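You operate a simulated robot arm through the tools that you are given. There is no shell and no other tool.

The job below is to be done with a simulated robot arm. You get a single attempt, and the scene is never put back.

Task
Mix the batch as the mixer screen says, water in first.
Fine: set the three dials by the screen; one press of the water button; then one start; let the mixer stop by itself.

It is judged by the outcome, as a careful person would: the job done as asked, and still so three seconds after it is handed in. It fails if anything else is knocked over, pushed out of place, dropped, spilled or broken.

Robot
A 7-joint arm with a fingered hand, fixed in place. Base frame: the origin is on the floor under the middle of its stand, x ahead of it, y to its left, z up. Lengths are in mm, angles in degrees, forces in N, time in s.
It reaches about 1333 mm from its shoulder. Its first joint turns from -69.0 to 172.0 degrees. Payload 5 kg.
Tool frame: the origin (TCP) lies between the finger pads and is the grasp point; the fingertips stand 32 mm ahead of it; z points along the fingers, y is the line along which they close. The gripper opens to 160 mm; its body begins 89 mm behind the TCP. The gripper is a hand of 3 fingers: y runs from the thumb to the fingers, the wrist lies at [0, 0, -252] in the tool frame, and closing takes about 1.5 s.
Orientation is that of the tool frame in the base frame, as a unit quaternion [w, x, y, z]. With the fingers straight down and closing along the base's y, the tool's x points along the base's -x, its y along +y and its z along -z.

Tools
- The arm moves only by the tool jog_arm. Its argument "targets" is a list of rows, each a list of 2 entries, a list of its own where there are three numbers: the shift along the tool's x, y, z in units of 500 mm (1.0 is 500 mm), then the turn, a rotation vector about the tool's x, y, z in units of 180 degrees (1.0 is 180 degrees). In form: [[[tx, ty, tz], [rx, ry, rz]], ...]. A call has 1 to 20 rows; each row is the pose to reach, as a shift and turn from the pose commanded when the call began, along the tool's axes at that moment. "gripper" is the finger opening in mm, from 0 to 160, set as the call begins (left out, the last holds). A call with a number of a shift or a turn outside -1 to 1 is refused whole. Rows are played at 5 a second. More than 50 mm and 8.6 degrees between two rows, or a gripper value outside its range, and nothing of the call is played. Where a pose cannot be reached the arm comes as near as it can. A force on the tool above 40 N (or 10 N above the force at the start of the call, whichever is more), or a blocked arm, ends the call early, and 0.2 s more pass. The fingers move at their own pace (about 108 mm/s each) and stop on an object; they squeeze with about 31 N. The grip force told is the motor's: it shows also when the fingers shut on nothing. Time passes only in rows, and 0.2 s behind the last, so rows that repeat a pose let the fingers close. It gives the time, the measured TCP pose, the force on the tool (base axes), the opening and the grip force at its end, in the units of the frame above (readings bear some noise), with the torque about the TCP (base axes, N m) and any sound that the robot's microphone picked up, and new pictures: "pictures" is both (left out), scene, wrist or none.
- Cameras (640 x 400 px; columns grow to the right, rows downward): "scene" is fixed at [48, 499.3, 1667.1]; the picture's right is [-0.80, -0.60, 0.00], its down [-0.24, 0.32, -0.92] and it looks along [0.55, -0.73, -0.40] (base axes); focal length 330 px, centre (320, 200). "wrist" rides on the gripper at [65, -4, -116] in the tool frame; the picture's right is [0.06, 1.00, 0.00], its down [-0.87, 0.05, -0.49] and it looks along [-0.49, 0.03, 0.87] (tool axes); focal length 261 px, centre (320, 200). There is no depth. A picture from a camera that has moved, and an enlarged one, comes with that camera's place and axes in the base frame and with its lens.
- raise_lower(by): slides the trunk up (or, below 0, down) by that many mm; the arm rides with it, the base frame stays. It gives what a move gives, with no picture.
- preshape(shape): the hand has 3 fingers and takes this shape, open, in about a second: jaw (thumb against the fingers, like two jaws); tri (thumb and two fingers); tip (a fingertip pinch); poke (one finger out to press); point (the index stretched); flat (the hand flat); cup (the hand cupped); fist (a fist). The gripper value then closes the fingers along that shape, each until it touches; the sizes above hold for jaw. It gives what a move gives, with no picture.
- zoom(camera, box): a new picture of the part [left, top, right, bottom] of that camera's present view, enlarged. The clock stands still meanwhile.
- sign_off(): hands the job in; it is judged then, once.

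Places have to be worked out from the pictures, the camera data and where the tool is seen. Open the gripper and draw the arm clear of the work before you hand the job in, unless the task says otherwise.

The tools are called as name(argument=value, ...) on one line, values as JSON. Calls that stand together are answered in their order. jog_arm: Moves the arm, as the interface text tells. Its arguments: {"type":"object","properties":{"targets":{"type":"array","items":{"type":"array"}},"gripper":{"type":"number"},"pictures":{"type":"string","enum":["both","scene","wrist","none"]}},"required":["targets"]} The other tools are called the same way: raise_lower (by) moves the trunk up or down; preshape (shape) gives the hand a shape; zoom (camera, box) takes an enlarged picture of a part of a camera's view; sign_off () hands the job in.

At the start:

```text
time: 0.0
position: [591.8, -476.8, 1149.3]
tool_rot: [0.0, 0.0, 1.0, 0.0]
force: [0.3, 0.2, 0.6]
wrist_torque: [-0.02, -0.02, -0.03]
finger_gap: 159.9
grasp_force: 0.0
shape: jaw
trunk travel left (down, up): [-625.0, 315.0]
```

scene: 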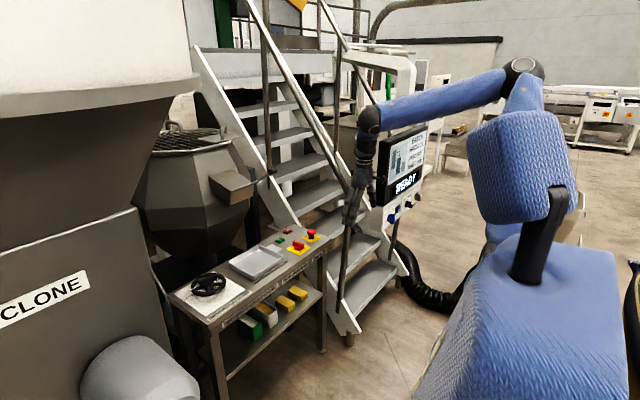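
wrist: 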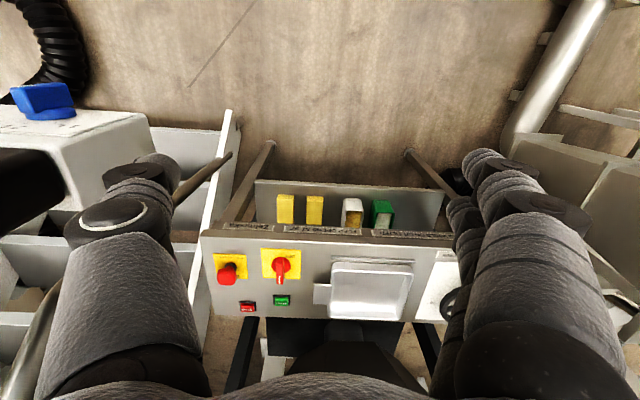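

The pictures show a control table with buttons, and a mixer screen panel with knobs partly hidden behind the arm. I zoom in on the screen and the panels to read them.

zoom(camera="scene", box=[360, 110, 450, 240])

zoom(camera="scene", box=[160, 210, 340, 330])

zoom(camera="wrist", box=[190, 170, 470, 340])

```text
3.08 times, centred on (405, 175) of scene
camera zoom: at [48.0, 499.3, 1667.1], right [-0.8, -0.6, 0.0], down [-0.24, 0.32, -0.92], along [0.55, -0.73, -0.4], focal length 1014 px, centre (58, 277)
```

zoom: 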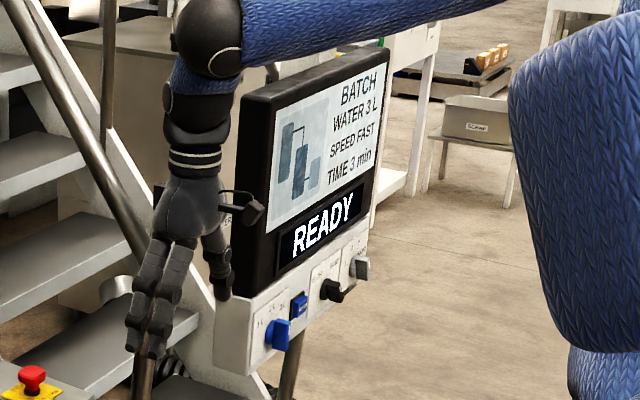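

```text
3.33 times, centred on (250, 270) of scene
camera zoom: at [48.0, 499.3, 1667.1], right [-0.8, -0.6, 0.0], down [-0.24, 0.32, -0.92], along [0.55, -0.73, -0.4], focal length 1099 px, centre (553, -33)
```

zoom: 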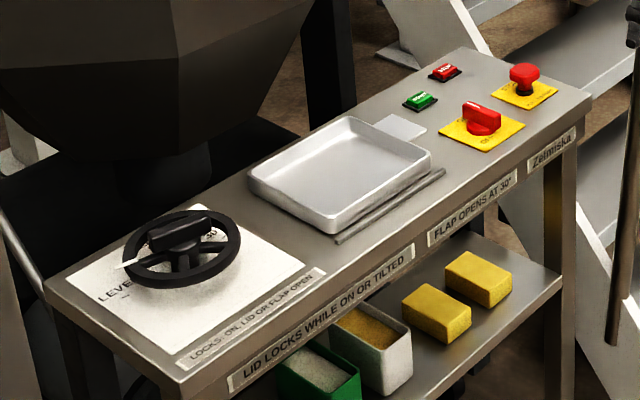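

```text
2.29 times, centred on (330, 255) of wrist
camera zoom: at [527.9, -480.0, 1265.2], right [-0.06, 1.0, 0.0], down [0.87, 0.05, 0.49], along [0.49, 0.03, -0.87], focal length 596 px, centre (297, 74)
```

zoom: 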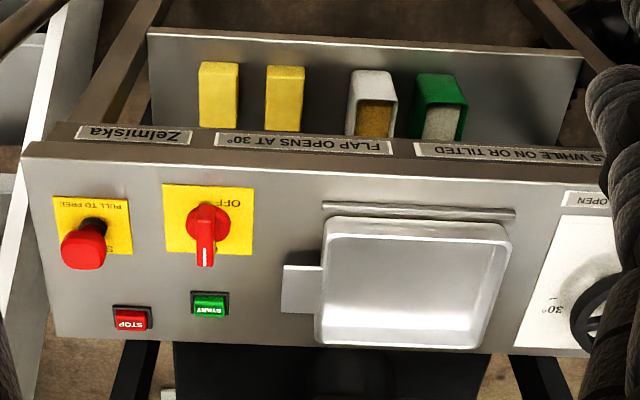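

The screen reads WATER 3 L, SPEED FAST, TIME 3 min, READY. The dials sit on a panel under the screen near (580, -740, 1005), and START is near (1090, -546, 805). I zoom closer on the dials and on the screen.

zoom(camera="scene", box=[385, 175, 425, 225])

zoom(camera="scene", box=[380, 115, 440, 205])

zoom(camera="wrist", box=[0, 60, 160, 200])

zoom(camera="wrist", box=[200, 230, 310, 330])

```text
8.00 times, centred on (405, 200) of scene
camera zoom: at [48.0, 499.3, 1667.1], right [-0.8, -0.6, 0.0], down [-0.24, 0.32, -0.92], along [0.55, -0.73, -0.4], focal length 2637 px, centre (-360, 200)
```

zoom: 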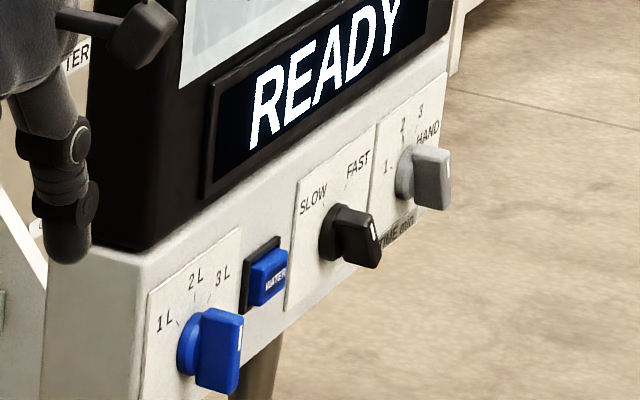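

```text
4.44 times, centred on (410, 160) of scene
camera zoom: at [48.0, 499.3, 1667.1], right [-0.8, -0.6, 0.0], down [-0.24, 0.32, -0.92], along [0.55, -0.73, -0.4], focal length 1465 px, centre (-80, 378)
```

zoom: 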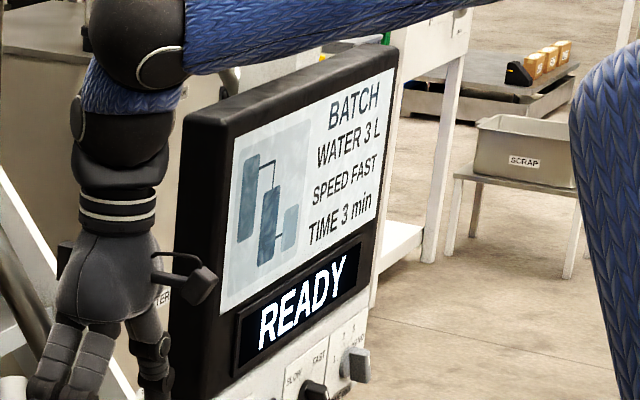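

```text
2.86 times, centred on (80, 130) of wrist
camera zoom: at [527.9, -480.0, 1265.2], right [-0.06, 1.0, 0.0], down [0.87, 0.05, 0.49], along [0.49, 0.03, -0.87], focal length 745 px, centre (1006, 400)
```

zoom: 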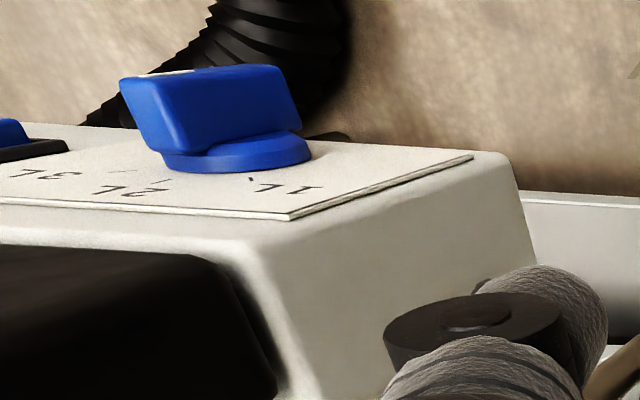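

```text
4.00 times, centred on (255, 280) of wrist
camera zoom: at [527.9, -480.0, 1265.2], right [-0.06, 1.0, 0.0], down [0.87, 0.05, 0.49], along [0.49, 0.03, -0.87], focal length 1043 px, centre (580, -120)
```

zoom: 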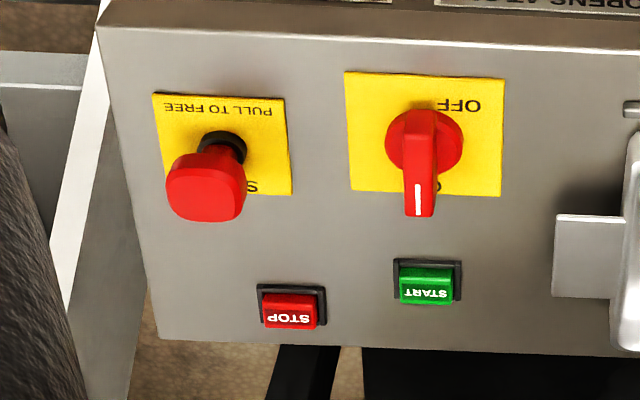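

All three dials look like wing knobs at about z=1000, y≈-744 / -940 / -1060, on a panel facing -x; the main switch reads ON and the E-stop is out. I pull the hand back and pitch it to point along +x, so the wrist camera can view the panel.

jog_arm(targets=[[[0.0437, -0.0455, 0.0115], [0, -0.04167, 0]], [[0.0873, -0.091, 0.023], [0, -0.08333, 0]], [[0.131, -0.1365, 0.0345], [0, -0.125, 0]], [[0.1747, -0.182, 0.046], [0, -0.16667, 0]], [[0.2183, -0.2275, 0.0575], [0, -0.20833, 0]], [[0.262, -0.273, 0.069], [0, -0.25, 0]], [[0.3057, -0.3185, 0.0805], [0, -0.29167, 0]], [[0.3493, -0.364, 0.092], [0, -0.33333, 0]], [[0.393, -0.4095, 0.1035], [0, -0.375, 0]], [[0.4367, -0.455, 0.115], [0, -0.41667, 0]], [[0.4803, -0.5005, 0.1265], [0, -0.45833, 0]], [[0.524, -0.546, 0.138], [0, -0.5, 0]], [[0.524, -0.546, 0.138], [0, -0.5, 0]]])

```text
time: 2.8
position: [330.3, -749.2, 1079.1]
tool_rot: [0.708, 0.0, 0.706, -0.001]
force: [0.1, 0.4, 0.0]
wrist_torque: [-0.02, 0.0, -0.02]
finger_gap: 160.0
grasp_force: 0.0
shape: jaw
trunk travel left (down, up): [-625.0, 315.0]
camera wrist: at [214.1, -752.5, 1012.3], right [0.0, 1.0, -0.06], down [-0.49, 0.06, 0.87], along [0.87, 0.03, 0.49], focal length 261 px, centre (320, 200)
```

scene: 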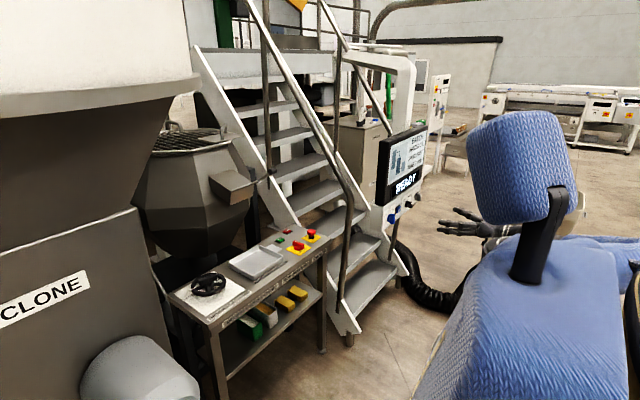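
wrist: 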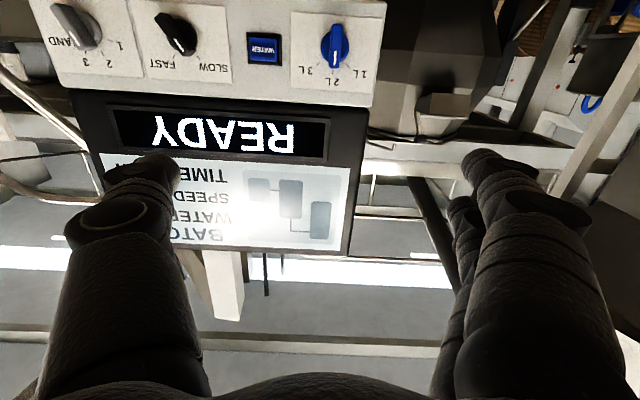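

The pose was reached and the panel is in view (upside down). I zoom on the dials to read their present settings.

zoom(camera="wrist", box=[30, 0, 240, 100])

zoom(camera="wrist", box=[220, 0, 400, 100])

zoom(camera="scene", box=[370, 115, 450, 225])

```text
3.05 times, centred on (135, 50) of wrist
camera zoom: at [214.1, -752.5, 1012.3], right [0.0, 1.0, -0.06], down [-0.49, 0.06, 0.87], along [0.87, 0.03, 0.49], focal length 794 px, centre (884, 657)
```

zoom: 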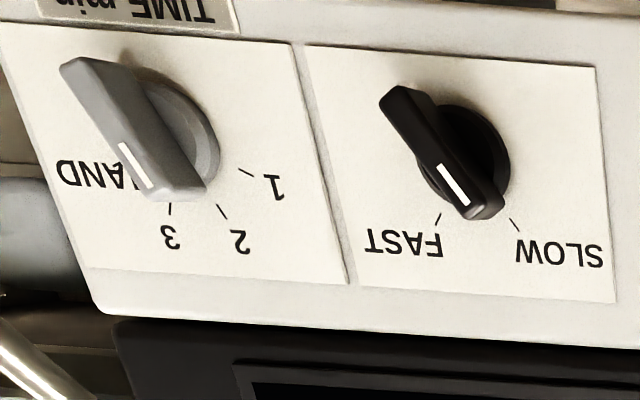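

```text
3.56 times, centred on (310, 50) of wrist
camera zoom: at [214.1, -752.5, 1012.3], right [0.0, 1.0, -0.06], down [-0.49, 0.06, 0.87], along [0.87, 0.03, 0.49], focal length 927 px, centre (356, 733)
```

zoom: 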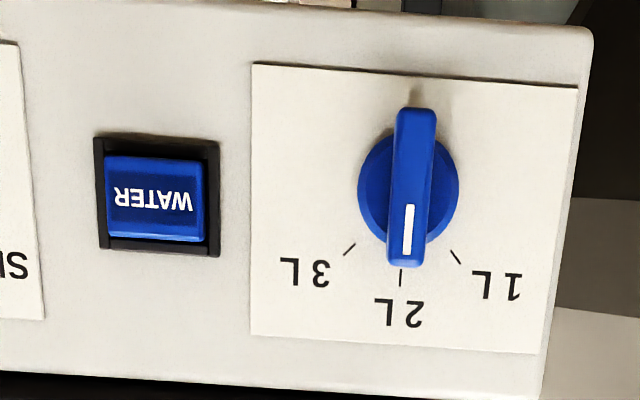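

```text
3.64 times, centred on (410, 170) of scene
camera zoom: at [48.0, 499.3, 1667.1], right [-0.8, -0.6, 0.0], down [-0.24, 0.32, -0.92], along [0.55, -0.73, -0.4], focal length 1199 px, centre (-7, 309)
```

zoom: 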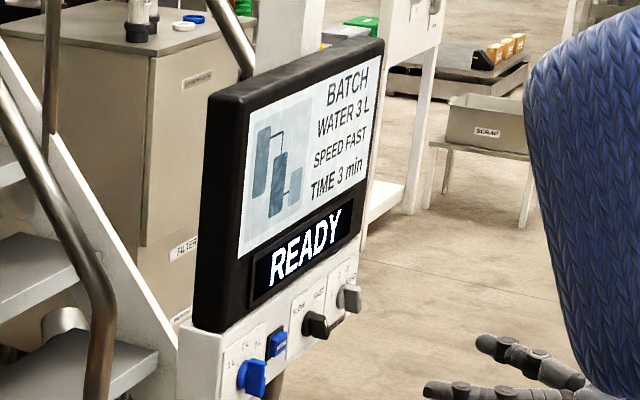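

The dials read 2L, SLOW and 2 min now; all three need a clockwise turn (about 45°, 70°, 45°) to 3L, FAST and 3. The panel face is near x=595 and the blue knob axis near y=-736, z=1005. I narrow the fingers and come up in front of the blue knob, still well short of it.

jog_arm(targets=[[[0.0247, 0.0043, 0.0433], [0, 0, 0]], [[0.0493, 0.0087, 0.0867], [0, 0, 0]], [[0.074, 0.013, 0.13], [0, 0, 0]], [[0.0987, 0.0173, 0.15], [0, 0, 0]], [[0.1233, 0.0217, 0.18], [0, 0, 0]], [[0.148, 0.026, 0.2], [0, 0, 0]], [[0.148, 0.026, 0.2], [0, 0, 0]], [[0.148, 0.026, 0.2], [0, 0, 0]]], gripper=50)

```text
time: 4.6
position: [432.4, -737.1, 1007.2]
tool_rot: [0.707, 0.0, 0.707, 0.0]
force: [0.2, 0.6, -0.4]
wrist_torque: [-0.01, -0.01, 0.02]
finger_gap: 50.4
grasp_force: 0.0
shape: jaw
trunk travel left (down, up): [-625.0, 315.0]
camera wrist: at [316.7, -740.9, 940.8], right [0.0, 1.0, -0.06], down [-0.49, 0.05, 0.87], along [0.87, 0.03, 0.49], focal length 261 px, centre (320, 200)
```

scene: 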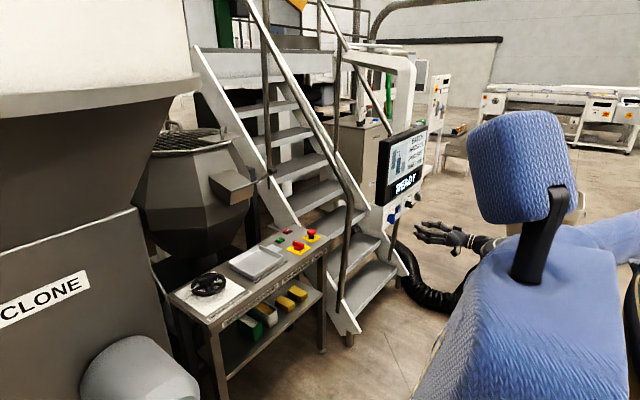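
wrist: 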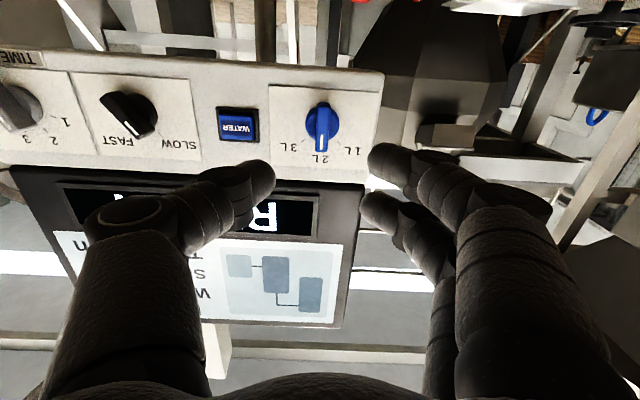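

The hand is lined up with the blue knob about 140 mm ahead; I zoom to check the alignment precisely.

zoom(camera="wrist", box=[250, 70, 400, 220])

zoom(camera="scene", box=[375, 170, 475, 270])

```text
2.67 times, centred on (325, 145) of wrist
camera zoom: at [316.7, -740.9, 940.8], right [0.0, 1.0, -0.06], down [-0.49, 0.05, 0.87], along [0.87, 0.03, 0.49], focal length 695 px, centre (307, 347)
```

zoom: 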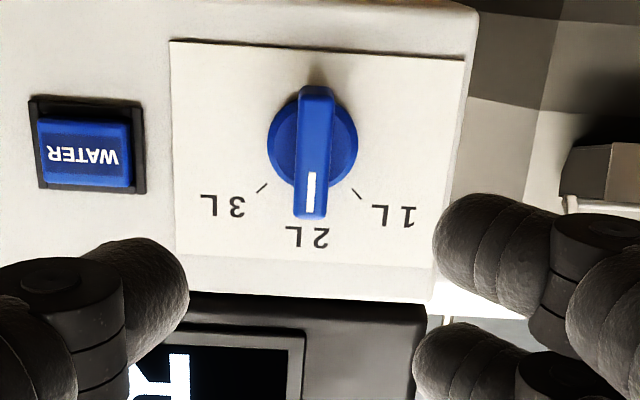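

```text
4.00 times, centred on (425, 220) of scene
camera zoom: at [48.0, 499.3, 1667.1], right [-0.8, -0.6, 0.0], down [-0.24, 0.32, -0.92], along [0.55, -0.73, -0.4], focal length 1319 px, centre (-100, 120)
```

zoom: 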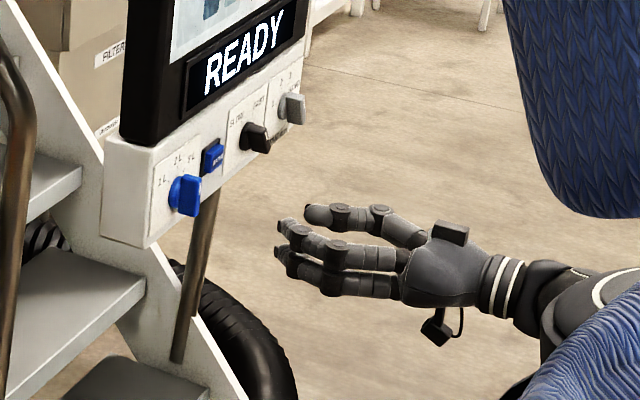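

The knob axis is about 2 mm to +y and 3 mm below the TCP line. I move in to x≈551 with those corrections, fingers still open around the knob.

jog_arm(targets=[[[0.0054, 0.004, 0.05], [0, 0, 0]], [[0.0054, 0.004, 0.1], [0, 0, 0]], [[0.0054, 0.004, 0.15], [0, 0, 0]], [[0.0054, 0.004, 0.19], [0, 0, 0]], [[0.0054, 0.004, 0.215], [0, 0, 0]], [[0.0054, 0.004, 0.237], [0, 0, 0]], [[0.0054, 0.004, 0.237], [0, 0, 0]]])

```text
time: 6.2
position: [550.5, -733.9, 1006.4]
tool_rot: [0.707, 0.0, 0.708, 0.0]
force: [-0.4, -0.2, 0.4]
wrist_torque: [0.03, 0.0, 0.01]
finger_gap: 50.2
grasp_force: 0.1
shape: jaw
trunk travel left (down, up): [-625.0, 315.0]
camera wrist: at [434.7, -737.1, 940.1], right [0.0, 1.0, -0.06], down [-0.49, 0.05, 0.87], along [0.87, 0.03, 0.49], focal length 261 px, centre (320, 200)
```

scene: 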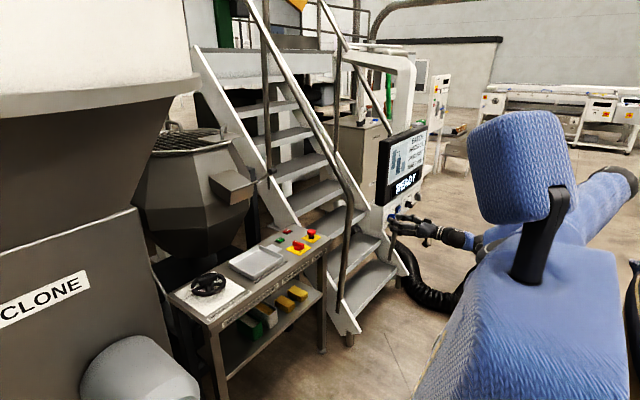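
wrist: 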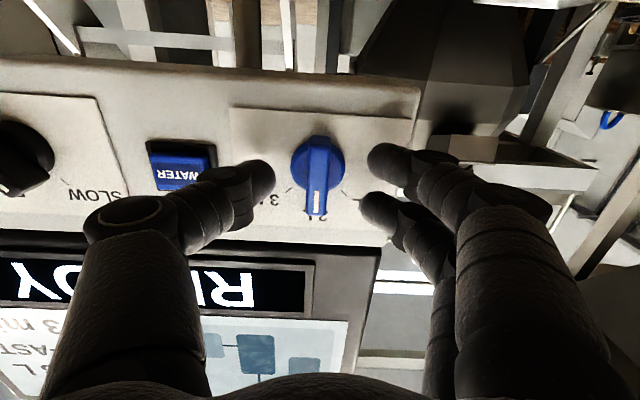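

The blue bar sits between thumb and fingers, with the tips short of the disc. I close the fingers on it now without moving.

jog_arm(targets=[[[0, 0, 0], [0, 0, 0]], [[0, 0, 0], [0, 0, 0]], [[0, 0, 0], [0, 0, 0]], [[0, 0, 0], [0, 0, 0]], [[0, 0, 0], [0, 0, 0]], [[0, 0, 0], [0, 0, 0]]], gripper=4)

zoom(camera="wrist", box=[220, 90, 420, 250])

```text
time: 7.6
position: [551.1, -733.3, 1005.6]
tool_rot: [0.707, -0.001, 0.707, 0.001]
force: [4.8, -2.7, 1.5]
wrist_torque: [-0.01, 0.01, -0.02]
finger_gap: 6.6
grasp_force: 30.7
shape: jaw
trunk travel left (down, up): [-625.0, 315.0]
camera wrist: at [435.1, -737.2, 939.8], right [0.0, 1.0, -0.06], down [-0.49, 0.05, 0.87], along [0.87, 0.03, 0.49], focal length 261 px, centre (320, 200)
```

scene: 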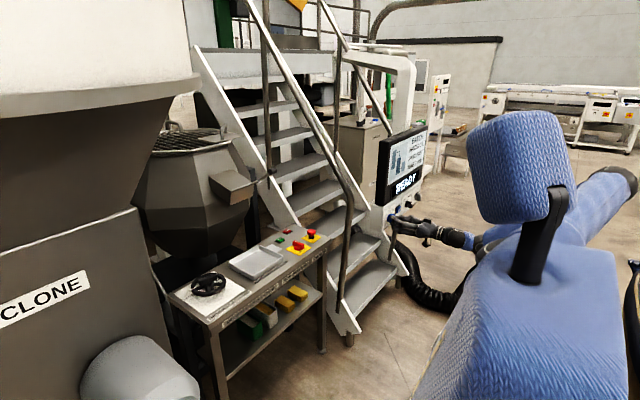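
wrist: 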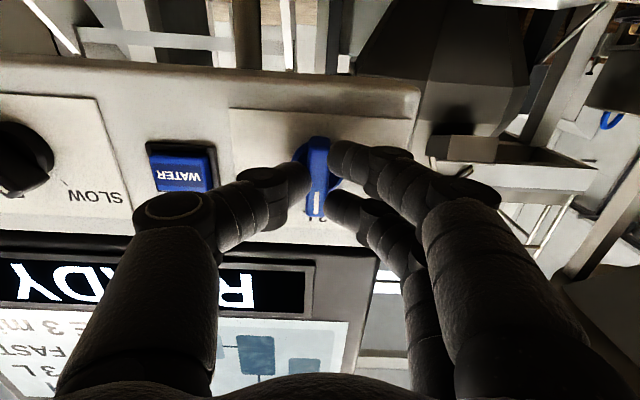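

```text
2.50 times, centred on (320, 170) of wrist
camera zoom: at [435.1, -737.2, 939.8], right [0.0, 1.0, -0.06], down [-0.49, 0.05, 0.87], along [0.87, 0.03, 0.49], focal length 652 px, centre (320, 275)
```

zoom: 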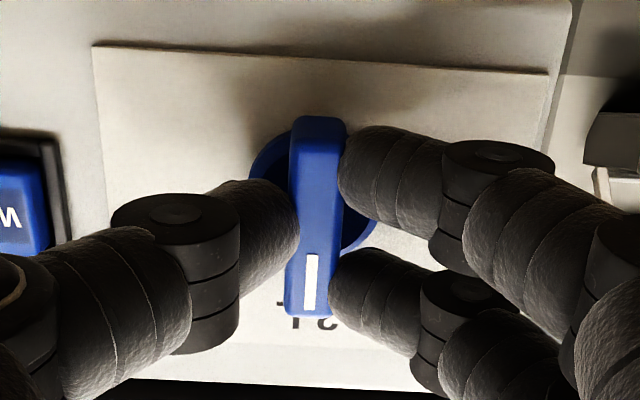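

The bar is gripped squarely at about 31 N. I turn it clockwise 45° about the tool axis towards 3 L.

jog_arm(targets=[[[0, 0, 0], [0, 0, 0.04167]], [[0, 0, 0], [0, 0, 0.08333]], [[0, 0, 0], [0, 0, 0.125]], [[0, 0, 0], [0, 0, 0.16667]], [[0, 0, 0], [0, 0, 0.20833]], [[0, 0, 0], [0, 0, 0.25]], [[0, 0, 0], [0, 0, 0.25]]])

zoom(camera="wrist", box=[220, 90, 420, 250])

```text
time: 9.2
position: [549.2, -733.4, 1007.3]
tool_rot: [0.654, 0.27, 0.653, 0.271]
force: [14.7, -1.9, 15.6]
wrist_torque: [0.03, -0.42, 0.04]
finger_gap: 5.7
grasp_force: 31.2
shape: jaw
trunk travel left (down, up): [-625.0, 315.0]
camera wrist: at [434.6, -690.4, 955.8], right [0.0, 0.75, 0.66], down [-0.49, -0.58, 0.65], along [0.87, -0.33, 0.37], focal length 261 px, centre (320, 200)
```

scene: 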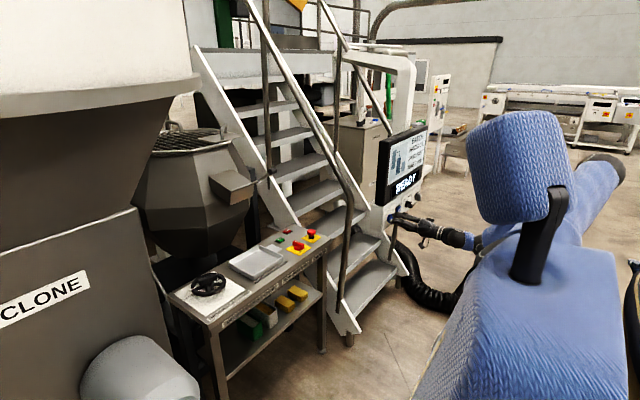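
wrist: 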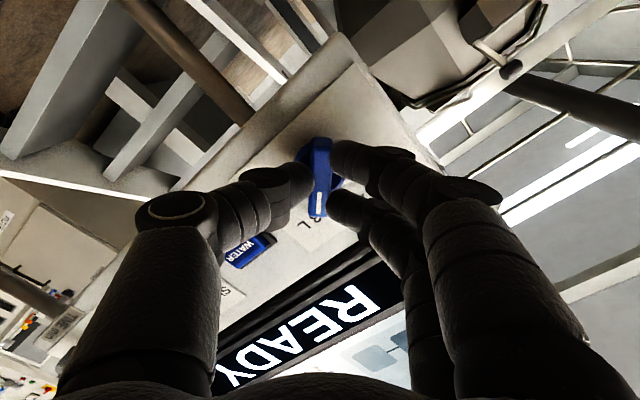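

```text
2.50 times, centred on (320, 170) of wrist
camera zoom: at [434.6, -690.4, 955.8], right [0.0, 0.75, 0.66], down [-0.49, -0.58, 0.65], along [0.87, -0.33, 0.37], focal length 652 px, centre (320, 275)
```

zoom: 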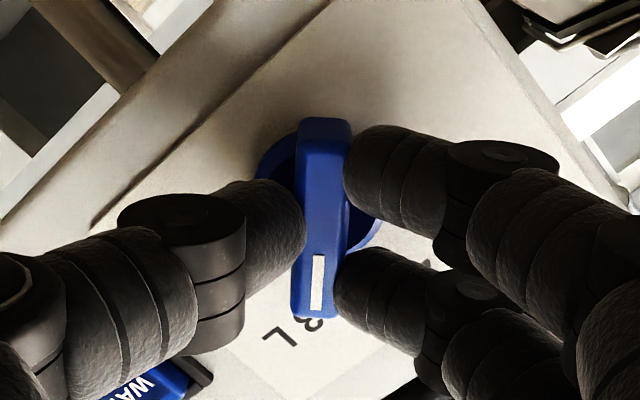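

The knob followed the hand and the mark is now on 3 L. I open the fingers in place and then back straight out to check it.

jog_arm(targets=[[[0, 0, 0], [0, 0, 0]], [[0, 0, 0], [0, 0, 0]], [[0, 0, 0], [0, 0, 0]], [[0, 0, 0], [0, 0, 0]], [[0, 0, -0.04], [0, 0, 0]], [[0, 0, -0.09], [0, 0, 0]], [[0, 0, -0.15], [0, 0, 0]], [[0, 0, -0.22], [0, 0, 0]], [[0, 0, -0.28], [0, 0, 0]], [[0, 0, -0.28], [0, 0, 0]]], gripper=50)

zoom(camera="wrist", box=[180, 50, 420, 250])

zoom(camera="scene", box=[375, 170, 435, 240])

```text
time: 11.4
position: [409.6, -735.1, 1004.4]
tool_rot: [0.654, 0.271, 0.653, 0.27]
force: [0.0, 1.1, -0.5]
wrist_torque: [0.01, -0.02, 0.0]
finger_gap: 49.6
grasp_force: 0.0
shape: jaw
trunk travel left (down, up): [-625.0, 315.0]
camera wrist: at [294.4, -691.4, 954.4], right [0.0, 0.75, 0.66], down [-0.49, -0.58, 0.65], along [0.87, -0.33, 0.37], focal length 261 px, centre (320, 200)
```

scene: 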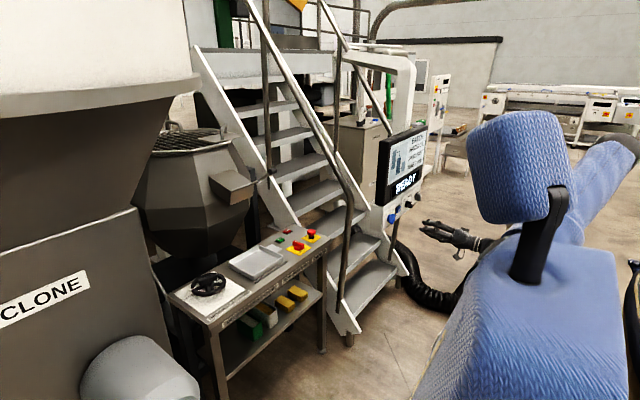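
wrist: 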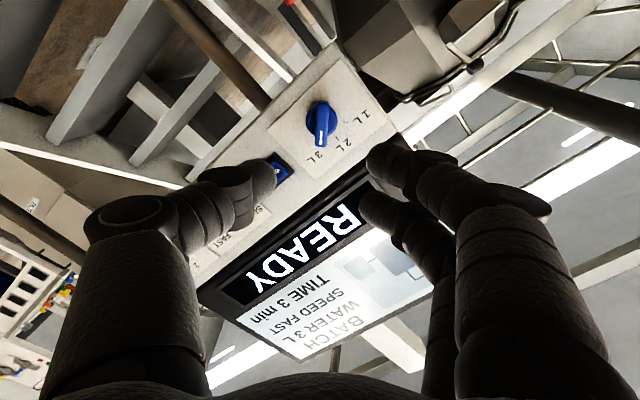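

```text
2.00 times, centred on (300, 150) of wrist
camera zoom: at [294.4, -691.4, 954.4], right [0.0, 0.75, 0.66], down [-0.49, -0.58, 0.65], along [0.87, -0.33, 0.37], focal length 521 px, centre (360, 300)
```

zoom: 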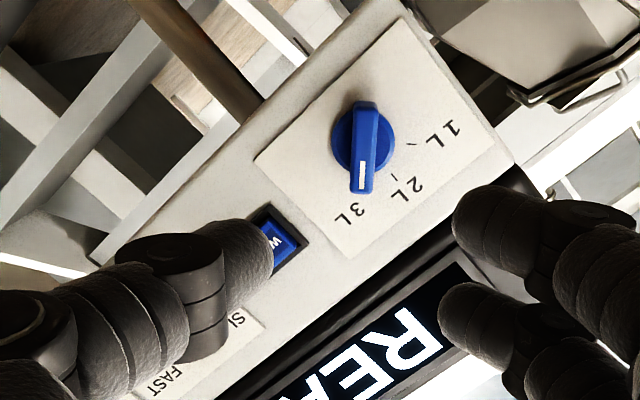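

```text
5.71 times, centred on (405, 205) of scene
camera zoom: at [48.0, 499.3, 1667.1], right [-0.8, -0.6, 0.0], down [-0.24, 0.32, -0.92], along [0.55, -0.73, -0.4], focal length 1884 px, centre (-166, 171)
```

zoom: 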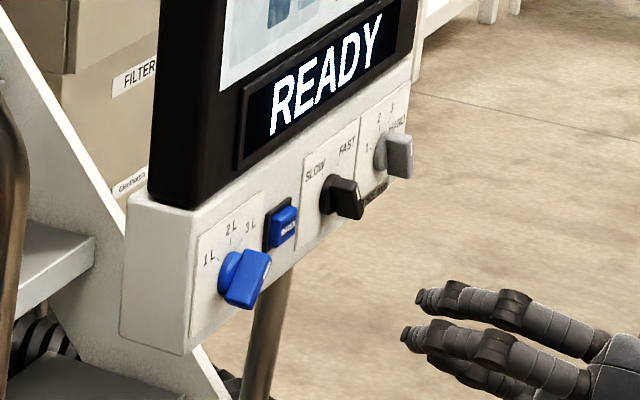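

The blue dial now stands on 3L and everything else is untouched. Next I move sideways in front of the black SPEED knob (y≈-925) and roll the hand -80°, so the fingers straddle its bar as it points to SLOW.

jog_arm(targets=[[[-0.0269, -0.0269, 0], [0, 0, -0.04444]], [[-0.0537, -0.0537, 0], [0, 0, -0.08889]], [[-0.0806, -0.0806, 0], [0, 0, -0.13333]], [[-0.1075, -0.1075, 0], [0, 0, -0.17778]], [[-0.1344, -0.1344, 0], [0, 0, -0.22222]], [[-0.1612, -0.1612, 0], [0, 0, -0.26667]], [[-0.1881, -0.1881, 0], [0, 0, -0.31111]], [[-0.215, -0.215, 0], [0, 0, -0.35556]], [[-0.2418, -0.2418, 0], [0, 0, -0.4]], [[-0.2687, -0.2687, 0], [0, 0, -0.44444]], [[-0.2687, -0.2687, 0], [0, 0, -0.44444]]])

zoom(camera="wrist", box=[220, 50, 420, 210])

```text
time: 13.8
position: [408.5, -925.1, 1005.9]
tool_rot: [0.674, -0.214, 0.674, -0.212]
force: [0.0, 0.2, -0.7]
wrist_torque: [0.02, 0.01, 0.04]
finger_gap: 49.5
grasp_force: 0.1
shape: jaw
trunk travel left (down, up): [-625.0, 315.0]
camera wrist: at [292.8, -965.3, 953.6], right [0.0, 0.78, -0.62], down [-0.49, 0.54, 0.68], along [0.87, 0.31, 0.38], focal length 261 px, centre (320, 200)
```

scene: 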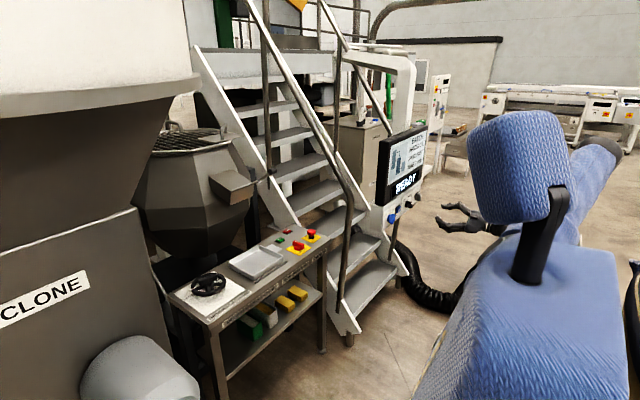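
wrist: 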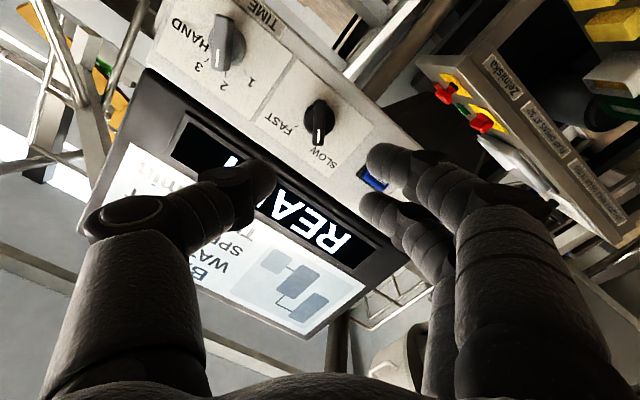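

```text
2.50 times, centred on (320, 130) of wrist
camera zoom: at [292.8, -965.3, 953.6], right [0.0, 0.78, -0.62], down [-0.49, 0.54, 0.68], along [0.87, 0.31, 0.38], focal length 652 px, centre (320, 375)
```

zoom: 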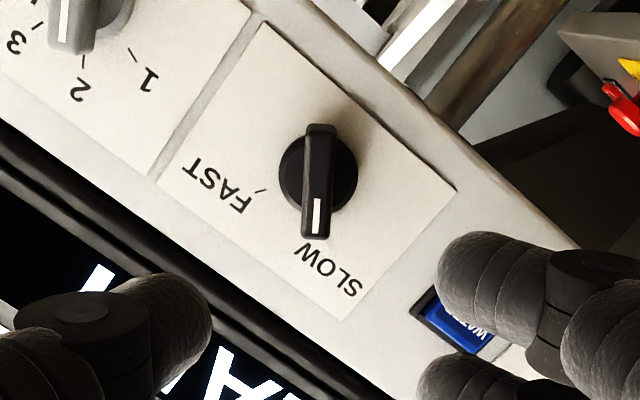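

The SPEED bar is aligned with the fingers and centred within about 1 mm. I move straight in to x≈551 and then close on it in the next call after a check.

jog_arm(targets=[[[0, 0, 0.06], [0, 0, 0]], [[0, 0, 0.12], [0, 0, 0]], [[0, 0, 0.18], [0, 0, 0]], [[0, 0, 0.22], [0, 0, 0]], [[0, 0, 0.255], [0, 0, 0]], [[0, 0, 0.284], [0, 0, 0]], [[0, 0, 0.284], [0, 0, 0]]])

zoom(camera="wrist", box=[220, 90, 420, 250])

```text
time: 15.4
position: [551.7, -924.3, 1003.5]
tool_rot: [0.675, -0.213, 0.674, -0.212]
force: [-0.3, 0.9, -0.1]
wrist_torque: [-0.01, -0.01, 0.0]
finger_gap: 49.7
grasp_force: 0.1
shape: jaw
trunk travel left (down, up): [-625.0, 315.0]
camera wrist: at [436.0, -965.8, 951.6], right [0.0, 0.78, -0.62], down [-0.49, 0.54, 0.68], along [0.87, 0.31, 0.38], focal length 261 px, centre (320, 200)
```

scene: 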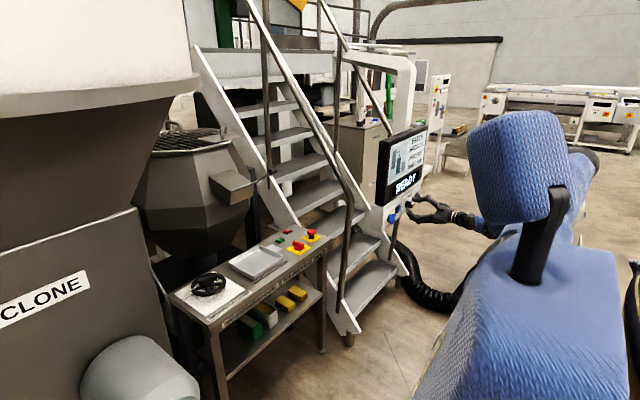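
wrist: 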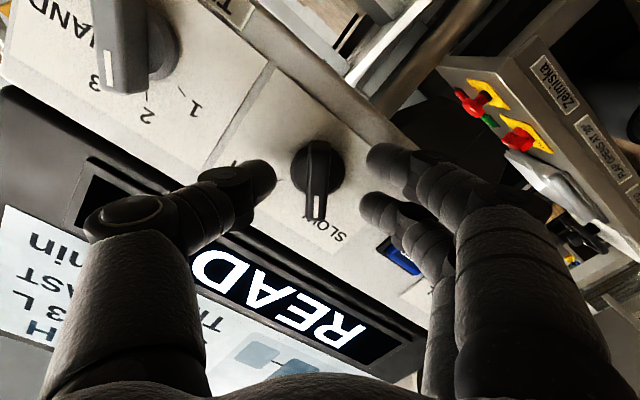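

```text
2.50 times, centred on (320, 170) of wrist
camera zoom: at [436.0, -965.8, 951.6], right [0.0, 0.78, -0.62], down [-0.49, 0.54, 0.68], along [0.87, 0.31, 0.38], focal length 652 px, centre (320, 275)
```

zoom: 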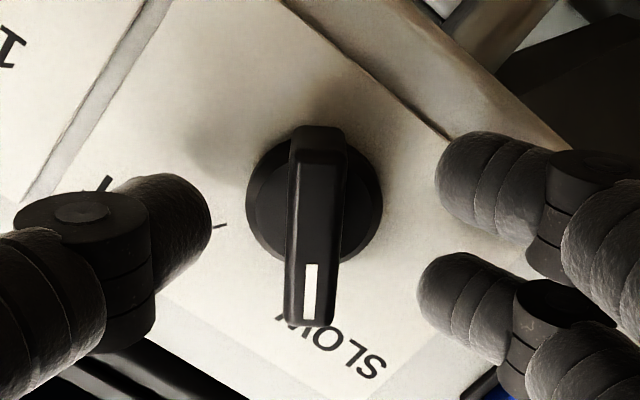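

Alignment is good (about 1 mm off, corrected here). I close on the SPEED bar, wait for the grip, then turn clockwise 70° to FAST.

jog_arm(targets=[[[0, -0.0022, 0], [0, 0, 0]], [[0, -0.0022, 0], [0, 0, 0]], [[0, -0.0022, 0], [0, 0, 0]], [[0, -0.0022, 0], [0, 0, 0]], [[0, -0.0022, 0], [0, 0, 0]], [[0, -0.0022, 0], [0, 0, 0]], [[0, -0.0022, 0], [0, 0, 0.0435]], [[0, -0.0022, 0], [0, 0, 0.087]], [[0, -0.0022, 0], [0, 0, 0.1305]], [[0, -0.0022, 0], [0, 0, 0.174]], [[0, -0.0022, 0], [0, 0, 0.2175]], [[0, -0.0022, 0], [0, 0, 0.261]], [[0, -0.0022, 0], [0, 0, 0.3045]], [[0, -0.0022, 0], [0, 0, 0.348]], [[0, -0.0022, 0], [0, 0, 0.3915]], [[0, -0.0022, 0], [0, 0, 0.3915]]], gripper=4)

zoom(camera="wrist", box=[220, 90, 420, 250])

```text
time: 18.8
position: [551.6, -924.6, 1005.4]
tool_rot: [0.673, 0.215, 0.674, 0.217]
force: [6.2, 16.3, -9.0]
wrist_torque: [-0.08, 0.13, 0.36]
finger_gap: 6.5
grasp_force: 31.0
shape: jaw
trunk travel left (down, up): [-625.0, 315.0]
camera wrist: at [436.3, -889.3, 948.6], right [0.0, 0.85, 0.53], down [-0.49, -0.46, 0.74], along [0.87, -0.26, 0.42], focal length 261 px, centre (320, 200)
```

scene: 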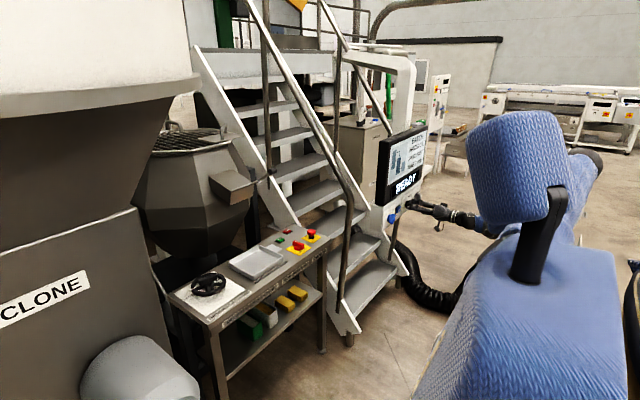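
wrist: 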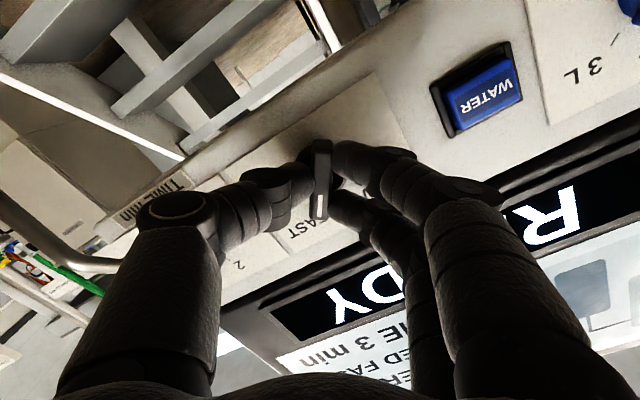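

```text
2.50 times, centred on (320, 170) of wrist
camera zoom: at [436.3, -889.3, 948.6], right [0.0, 0.85, 0.53], down [-0.49, -0.46, 0.74], along [0.87, -0.26, 0.42], focal length 652 px, centre (320, 275)
```

zoom: 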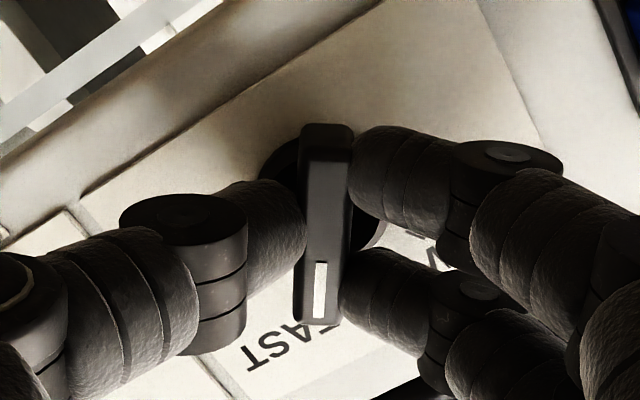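

The SPEED bar now points at FAST. I open and back straight out to check it.

jog_arm(targets=[[[0, 0, 0], [0, 0, 0]], [[0, 0, 0], [0, 0, 0]], [[0, 0, 0], [0, 0, 0]], [[0, 0, 0], [0, 0, 0]], [[0, 0, -0.04], [0, 0, 0]], [[0, 0, -0.09], [0, 0, 0]], [[0, 0, -0.15], [0, 0, 0]], [[0, 0, -0.22], [0, 0, 0]], [[0, 0, -0.28], [0, 0, 0]], [[0, 0, -0.28], [0, 0, 0]]], gripper=50)

zoom(camera="wrist", box=[180, 50, 420, 250])

zoom(camera="scene", box=[375, 170, 435, 240])

```text
time: 21.0
position: [412.9, -926.0, 1005.9]
tool_rot: [0.673, 0.216, 0.674, 0.215]
force: [-0.7, 0.2, -0.5]
wrist_torque: [0.0, -0.01, -0.02]
finger_gap: 49.7
grasp_force: 0.1
shape: jaw
trunk travel left (down, up): [-625.0, 315.0]
camera wrist: at [297.0, -891.8, 948.0], right [0.0, 0.85, 0.53], down [-0.49, -0.46, 0.74], along [0.87, -0.26, 0.42], focal length 261 px, centre (320, 200)
```

scene: 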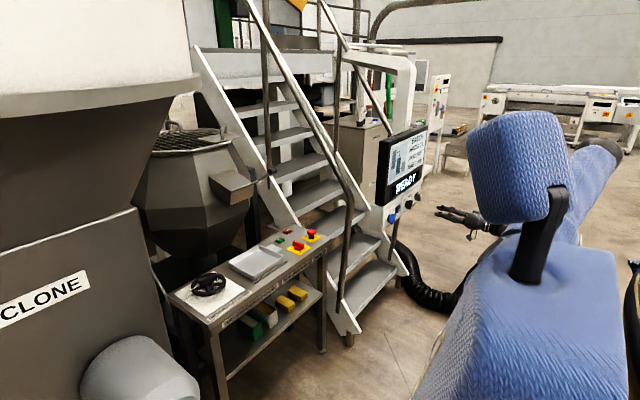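
wrist: 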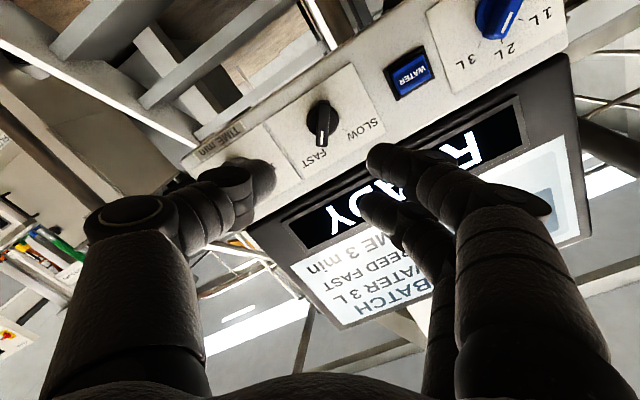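

```text
2.00 times, centred on (300, 150) of wrist
camera zoom: at [297.0, -891.8, 948.0], right [0.0, 0.85, 0.53], down [-0.49, -0.46, 0.74], along [0.87, -0.26, 0.42], focal length 521 px, centre (360, 300)
```

zoom: 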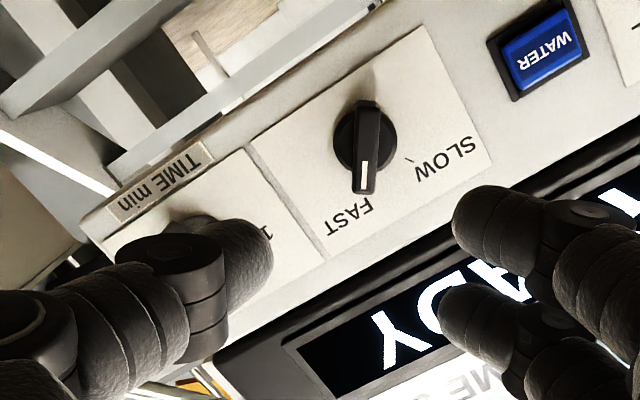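

```text
5.71 times, centred on (405, 205) of scene
camera zoom: at [48.0, 499.3, 1667.1], right [-0.8, -0.6, 0.0], down [-0.24, 0.32, -0.92], along [0.55, -0.73, -0.4], focal length 1884 px, centre (-166, 171)
```

zoom: 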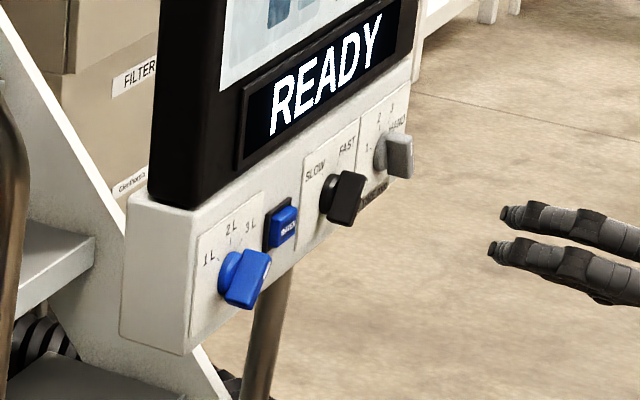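

FAST is set. Now I move in front of the grey TIME knob (y≈-1042) and roll the hand to about -22.5°, matching its bar at 2.

jog_arm(targets=[[[-0.0166, -0.0238, 0], [0, 0, -0.04028]], [[-0.0331, -0.0477, 0], [0, 0, -0.08055]], [[-0.0497, -0.0715, 0], [0, 0, -0.12083]], [[-0.0662, -0.0953, 0], [0, 0, -0.1611]], [[-0.0828, -0.1191, 0], [0, 0, -0.20138]], [[-0.0993, -0.143, 0], [0, 0, -0.24165]], [[-0.1159, -0.1668, 0], [0, 0, -0.28193]], [[-0.1324, -0.1906, 0], [0, 0, -0.3222]], [[-0.1324, -0.1906, 0], [0, 0, -0.3222]]])

zoom(camera="wrist", box=[220, 50, 420, 210])

```text
time: 23.0
position: [412.4, -1042.3, 1005.0]
tool_rot: [0.694, -0.138, 0.693, -0.138]
force: [0.0, 0.4, 0.4]
wrist_torque: [0.02, 0.04, -0.01]
finger_gap: 49.6
grasp_force: 0.0
shape: jaw
trunk travel left (down, up): [-625.0, 315.0]
camera wrist: at [296.6, -1069.9, 945.3], right [0.0, 0.9, -0.44], down [-0.49, 0.38, 0.78], along [0.87, 0.22, 0.44], focal length 261 px, centre (320, 200)
```

scene: 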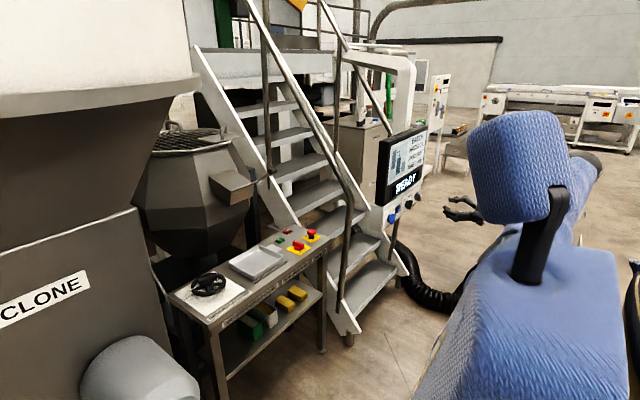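
wrist: 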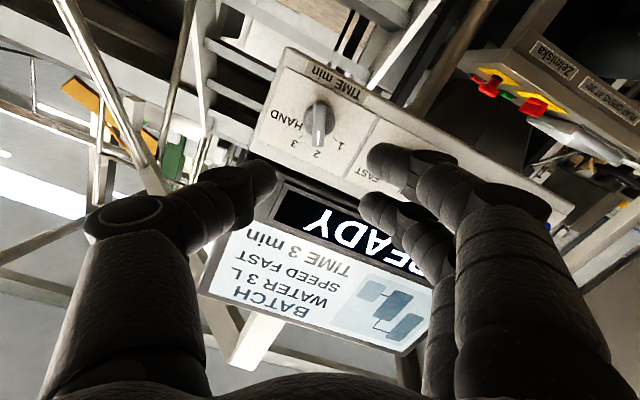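

```text
2.50 times, centred on (320, 130) of wrist
camera zoom: at [296.6, -1069.9, 945.3], right [0.0, 0.9, -0.44], down [-0.49, 0.38, 0.78], along [0.87, 0.22, 0.44], focal length 652 px, centre (320, 375)
```

zoom: 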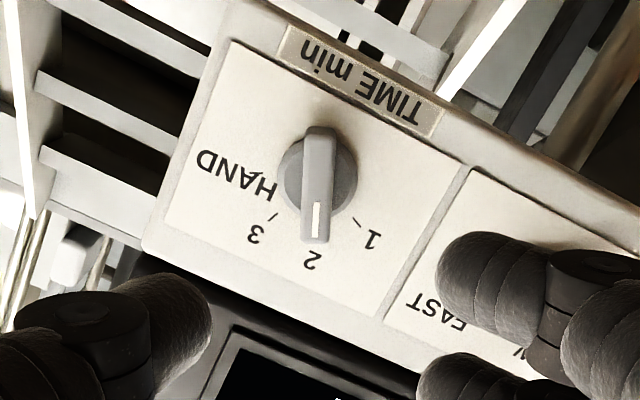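

The TIME bar is aligned and centred. I move straight in to x≈551.

jog_arm(targets=[[[0, 0, 0.06], [0, 0, 0]], [[0, 0, 0.12], [0, 0, 0]], [[0, 0, 0.18], [0, 0, 0]], [[0, 0, 0.22], [0, 0, 0]], [[0, 0, 0.25], [0, 0, 0]], [[0, 0, 0.278], [0, 0, 0]], [[0, 0, 0.278], [0, 0, 0]]])

zoom(camera="wrist", box=[220, 90, 420, 250])

```text
time: 24.6
position: [551.3, -1041.6, 1005.4]
tool_rot: [0.694, -0.138, 0.693, -0.138]
force: [0.5, -0.2, -1.1]
wrist_torque: [0.01, -0.02, 0.0]
finger_gap: 49.3
grasp_force: 0.0
shape: jaw
trunk travel left (down, up): [-625.0, 315.0]
camera wrist: at [435.7, -1070.7, 944.8], right [0.0, 0.9, -0.44], down [-0.49, 0.38, 0.78], along [0.87, 0.22, 0.44], focal length 261 px, centre (320, 200)
```

scene: 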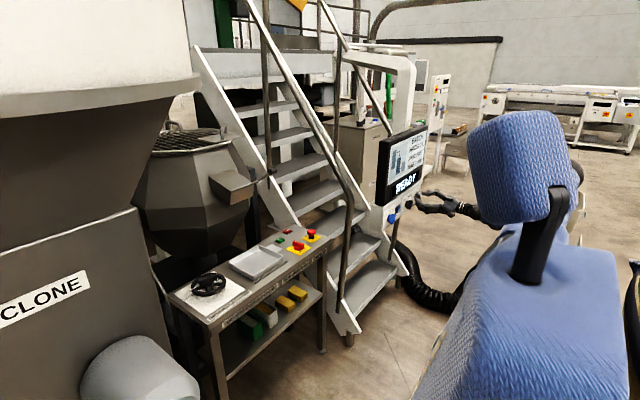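
wrist: 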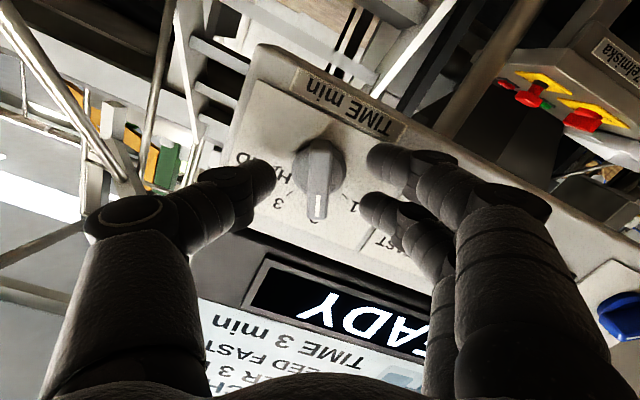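

```text
2.50 times, centred on (320, 170) of wrist
camera zoom: at [435.7, -1070.7, 944.8], right [0.0, 0.9, -0.44], down [-0.49, 0.38, 0.78], along [0.87, 0.22, 0.44], focal length 652 px, centre (320, 275)
```

zoom: 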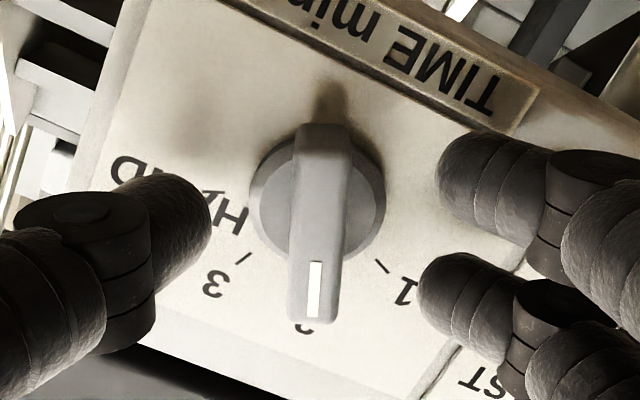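

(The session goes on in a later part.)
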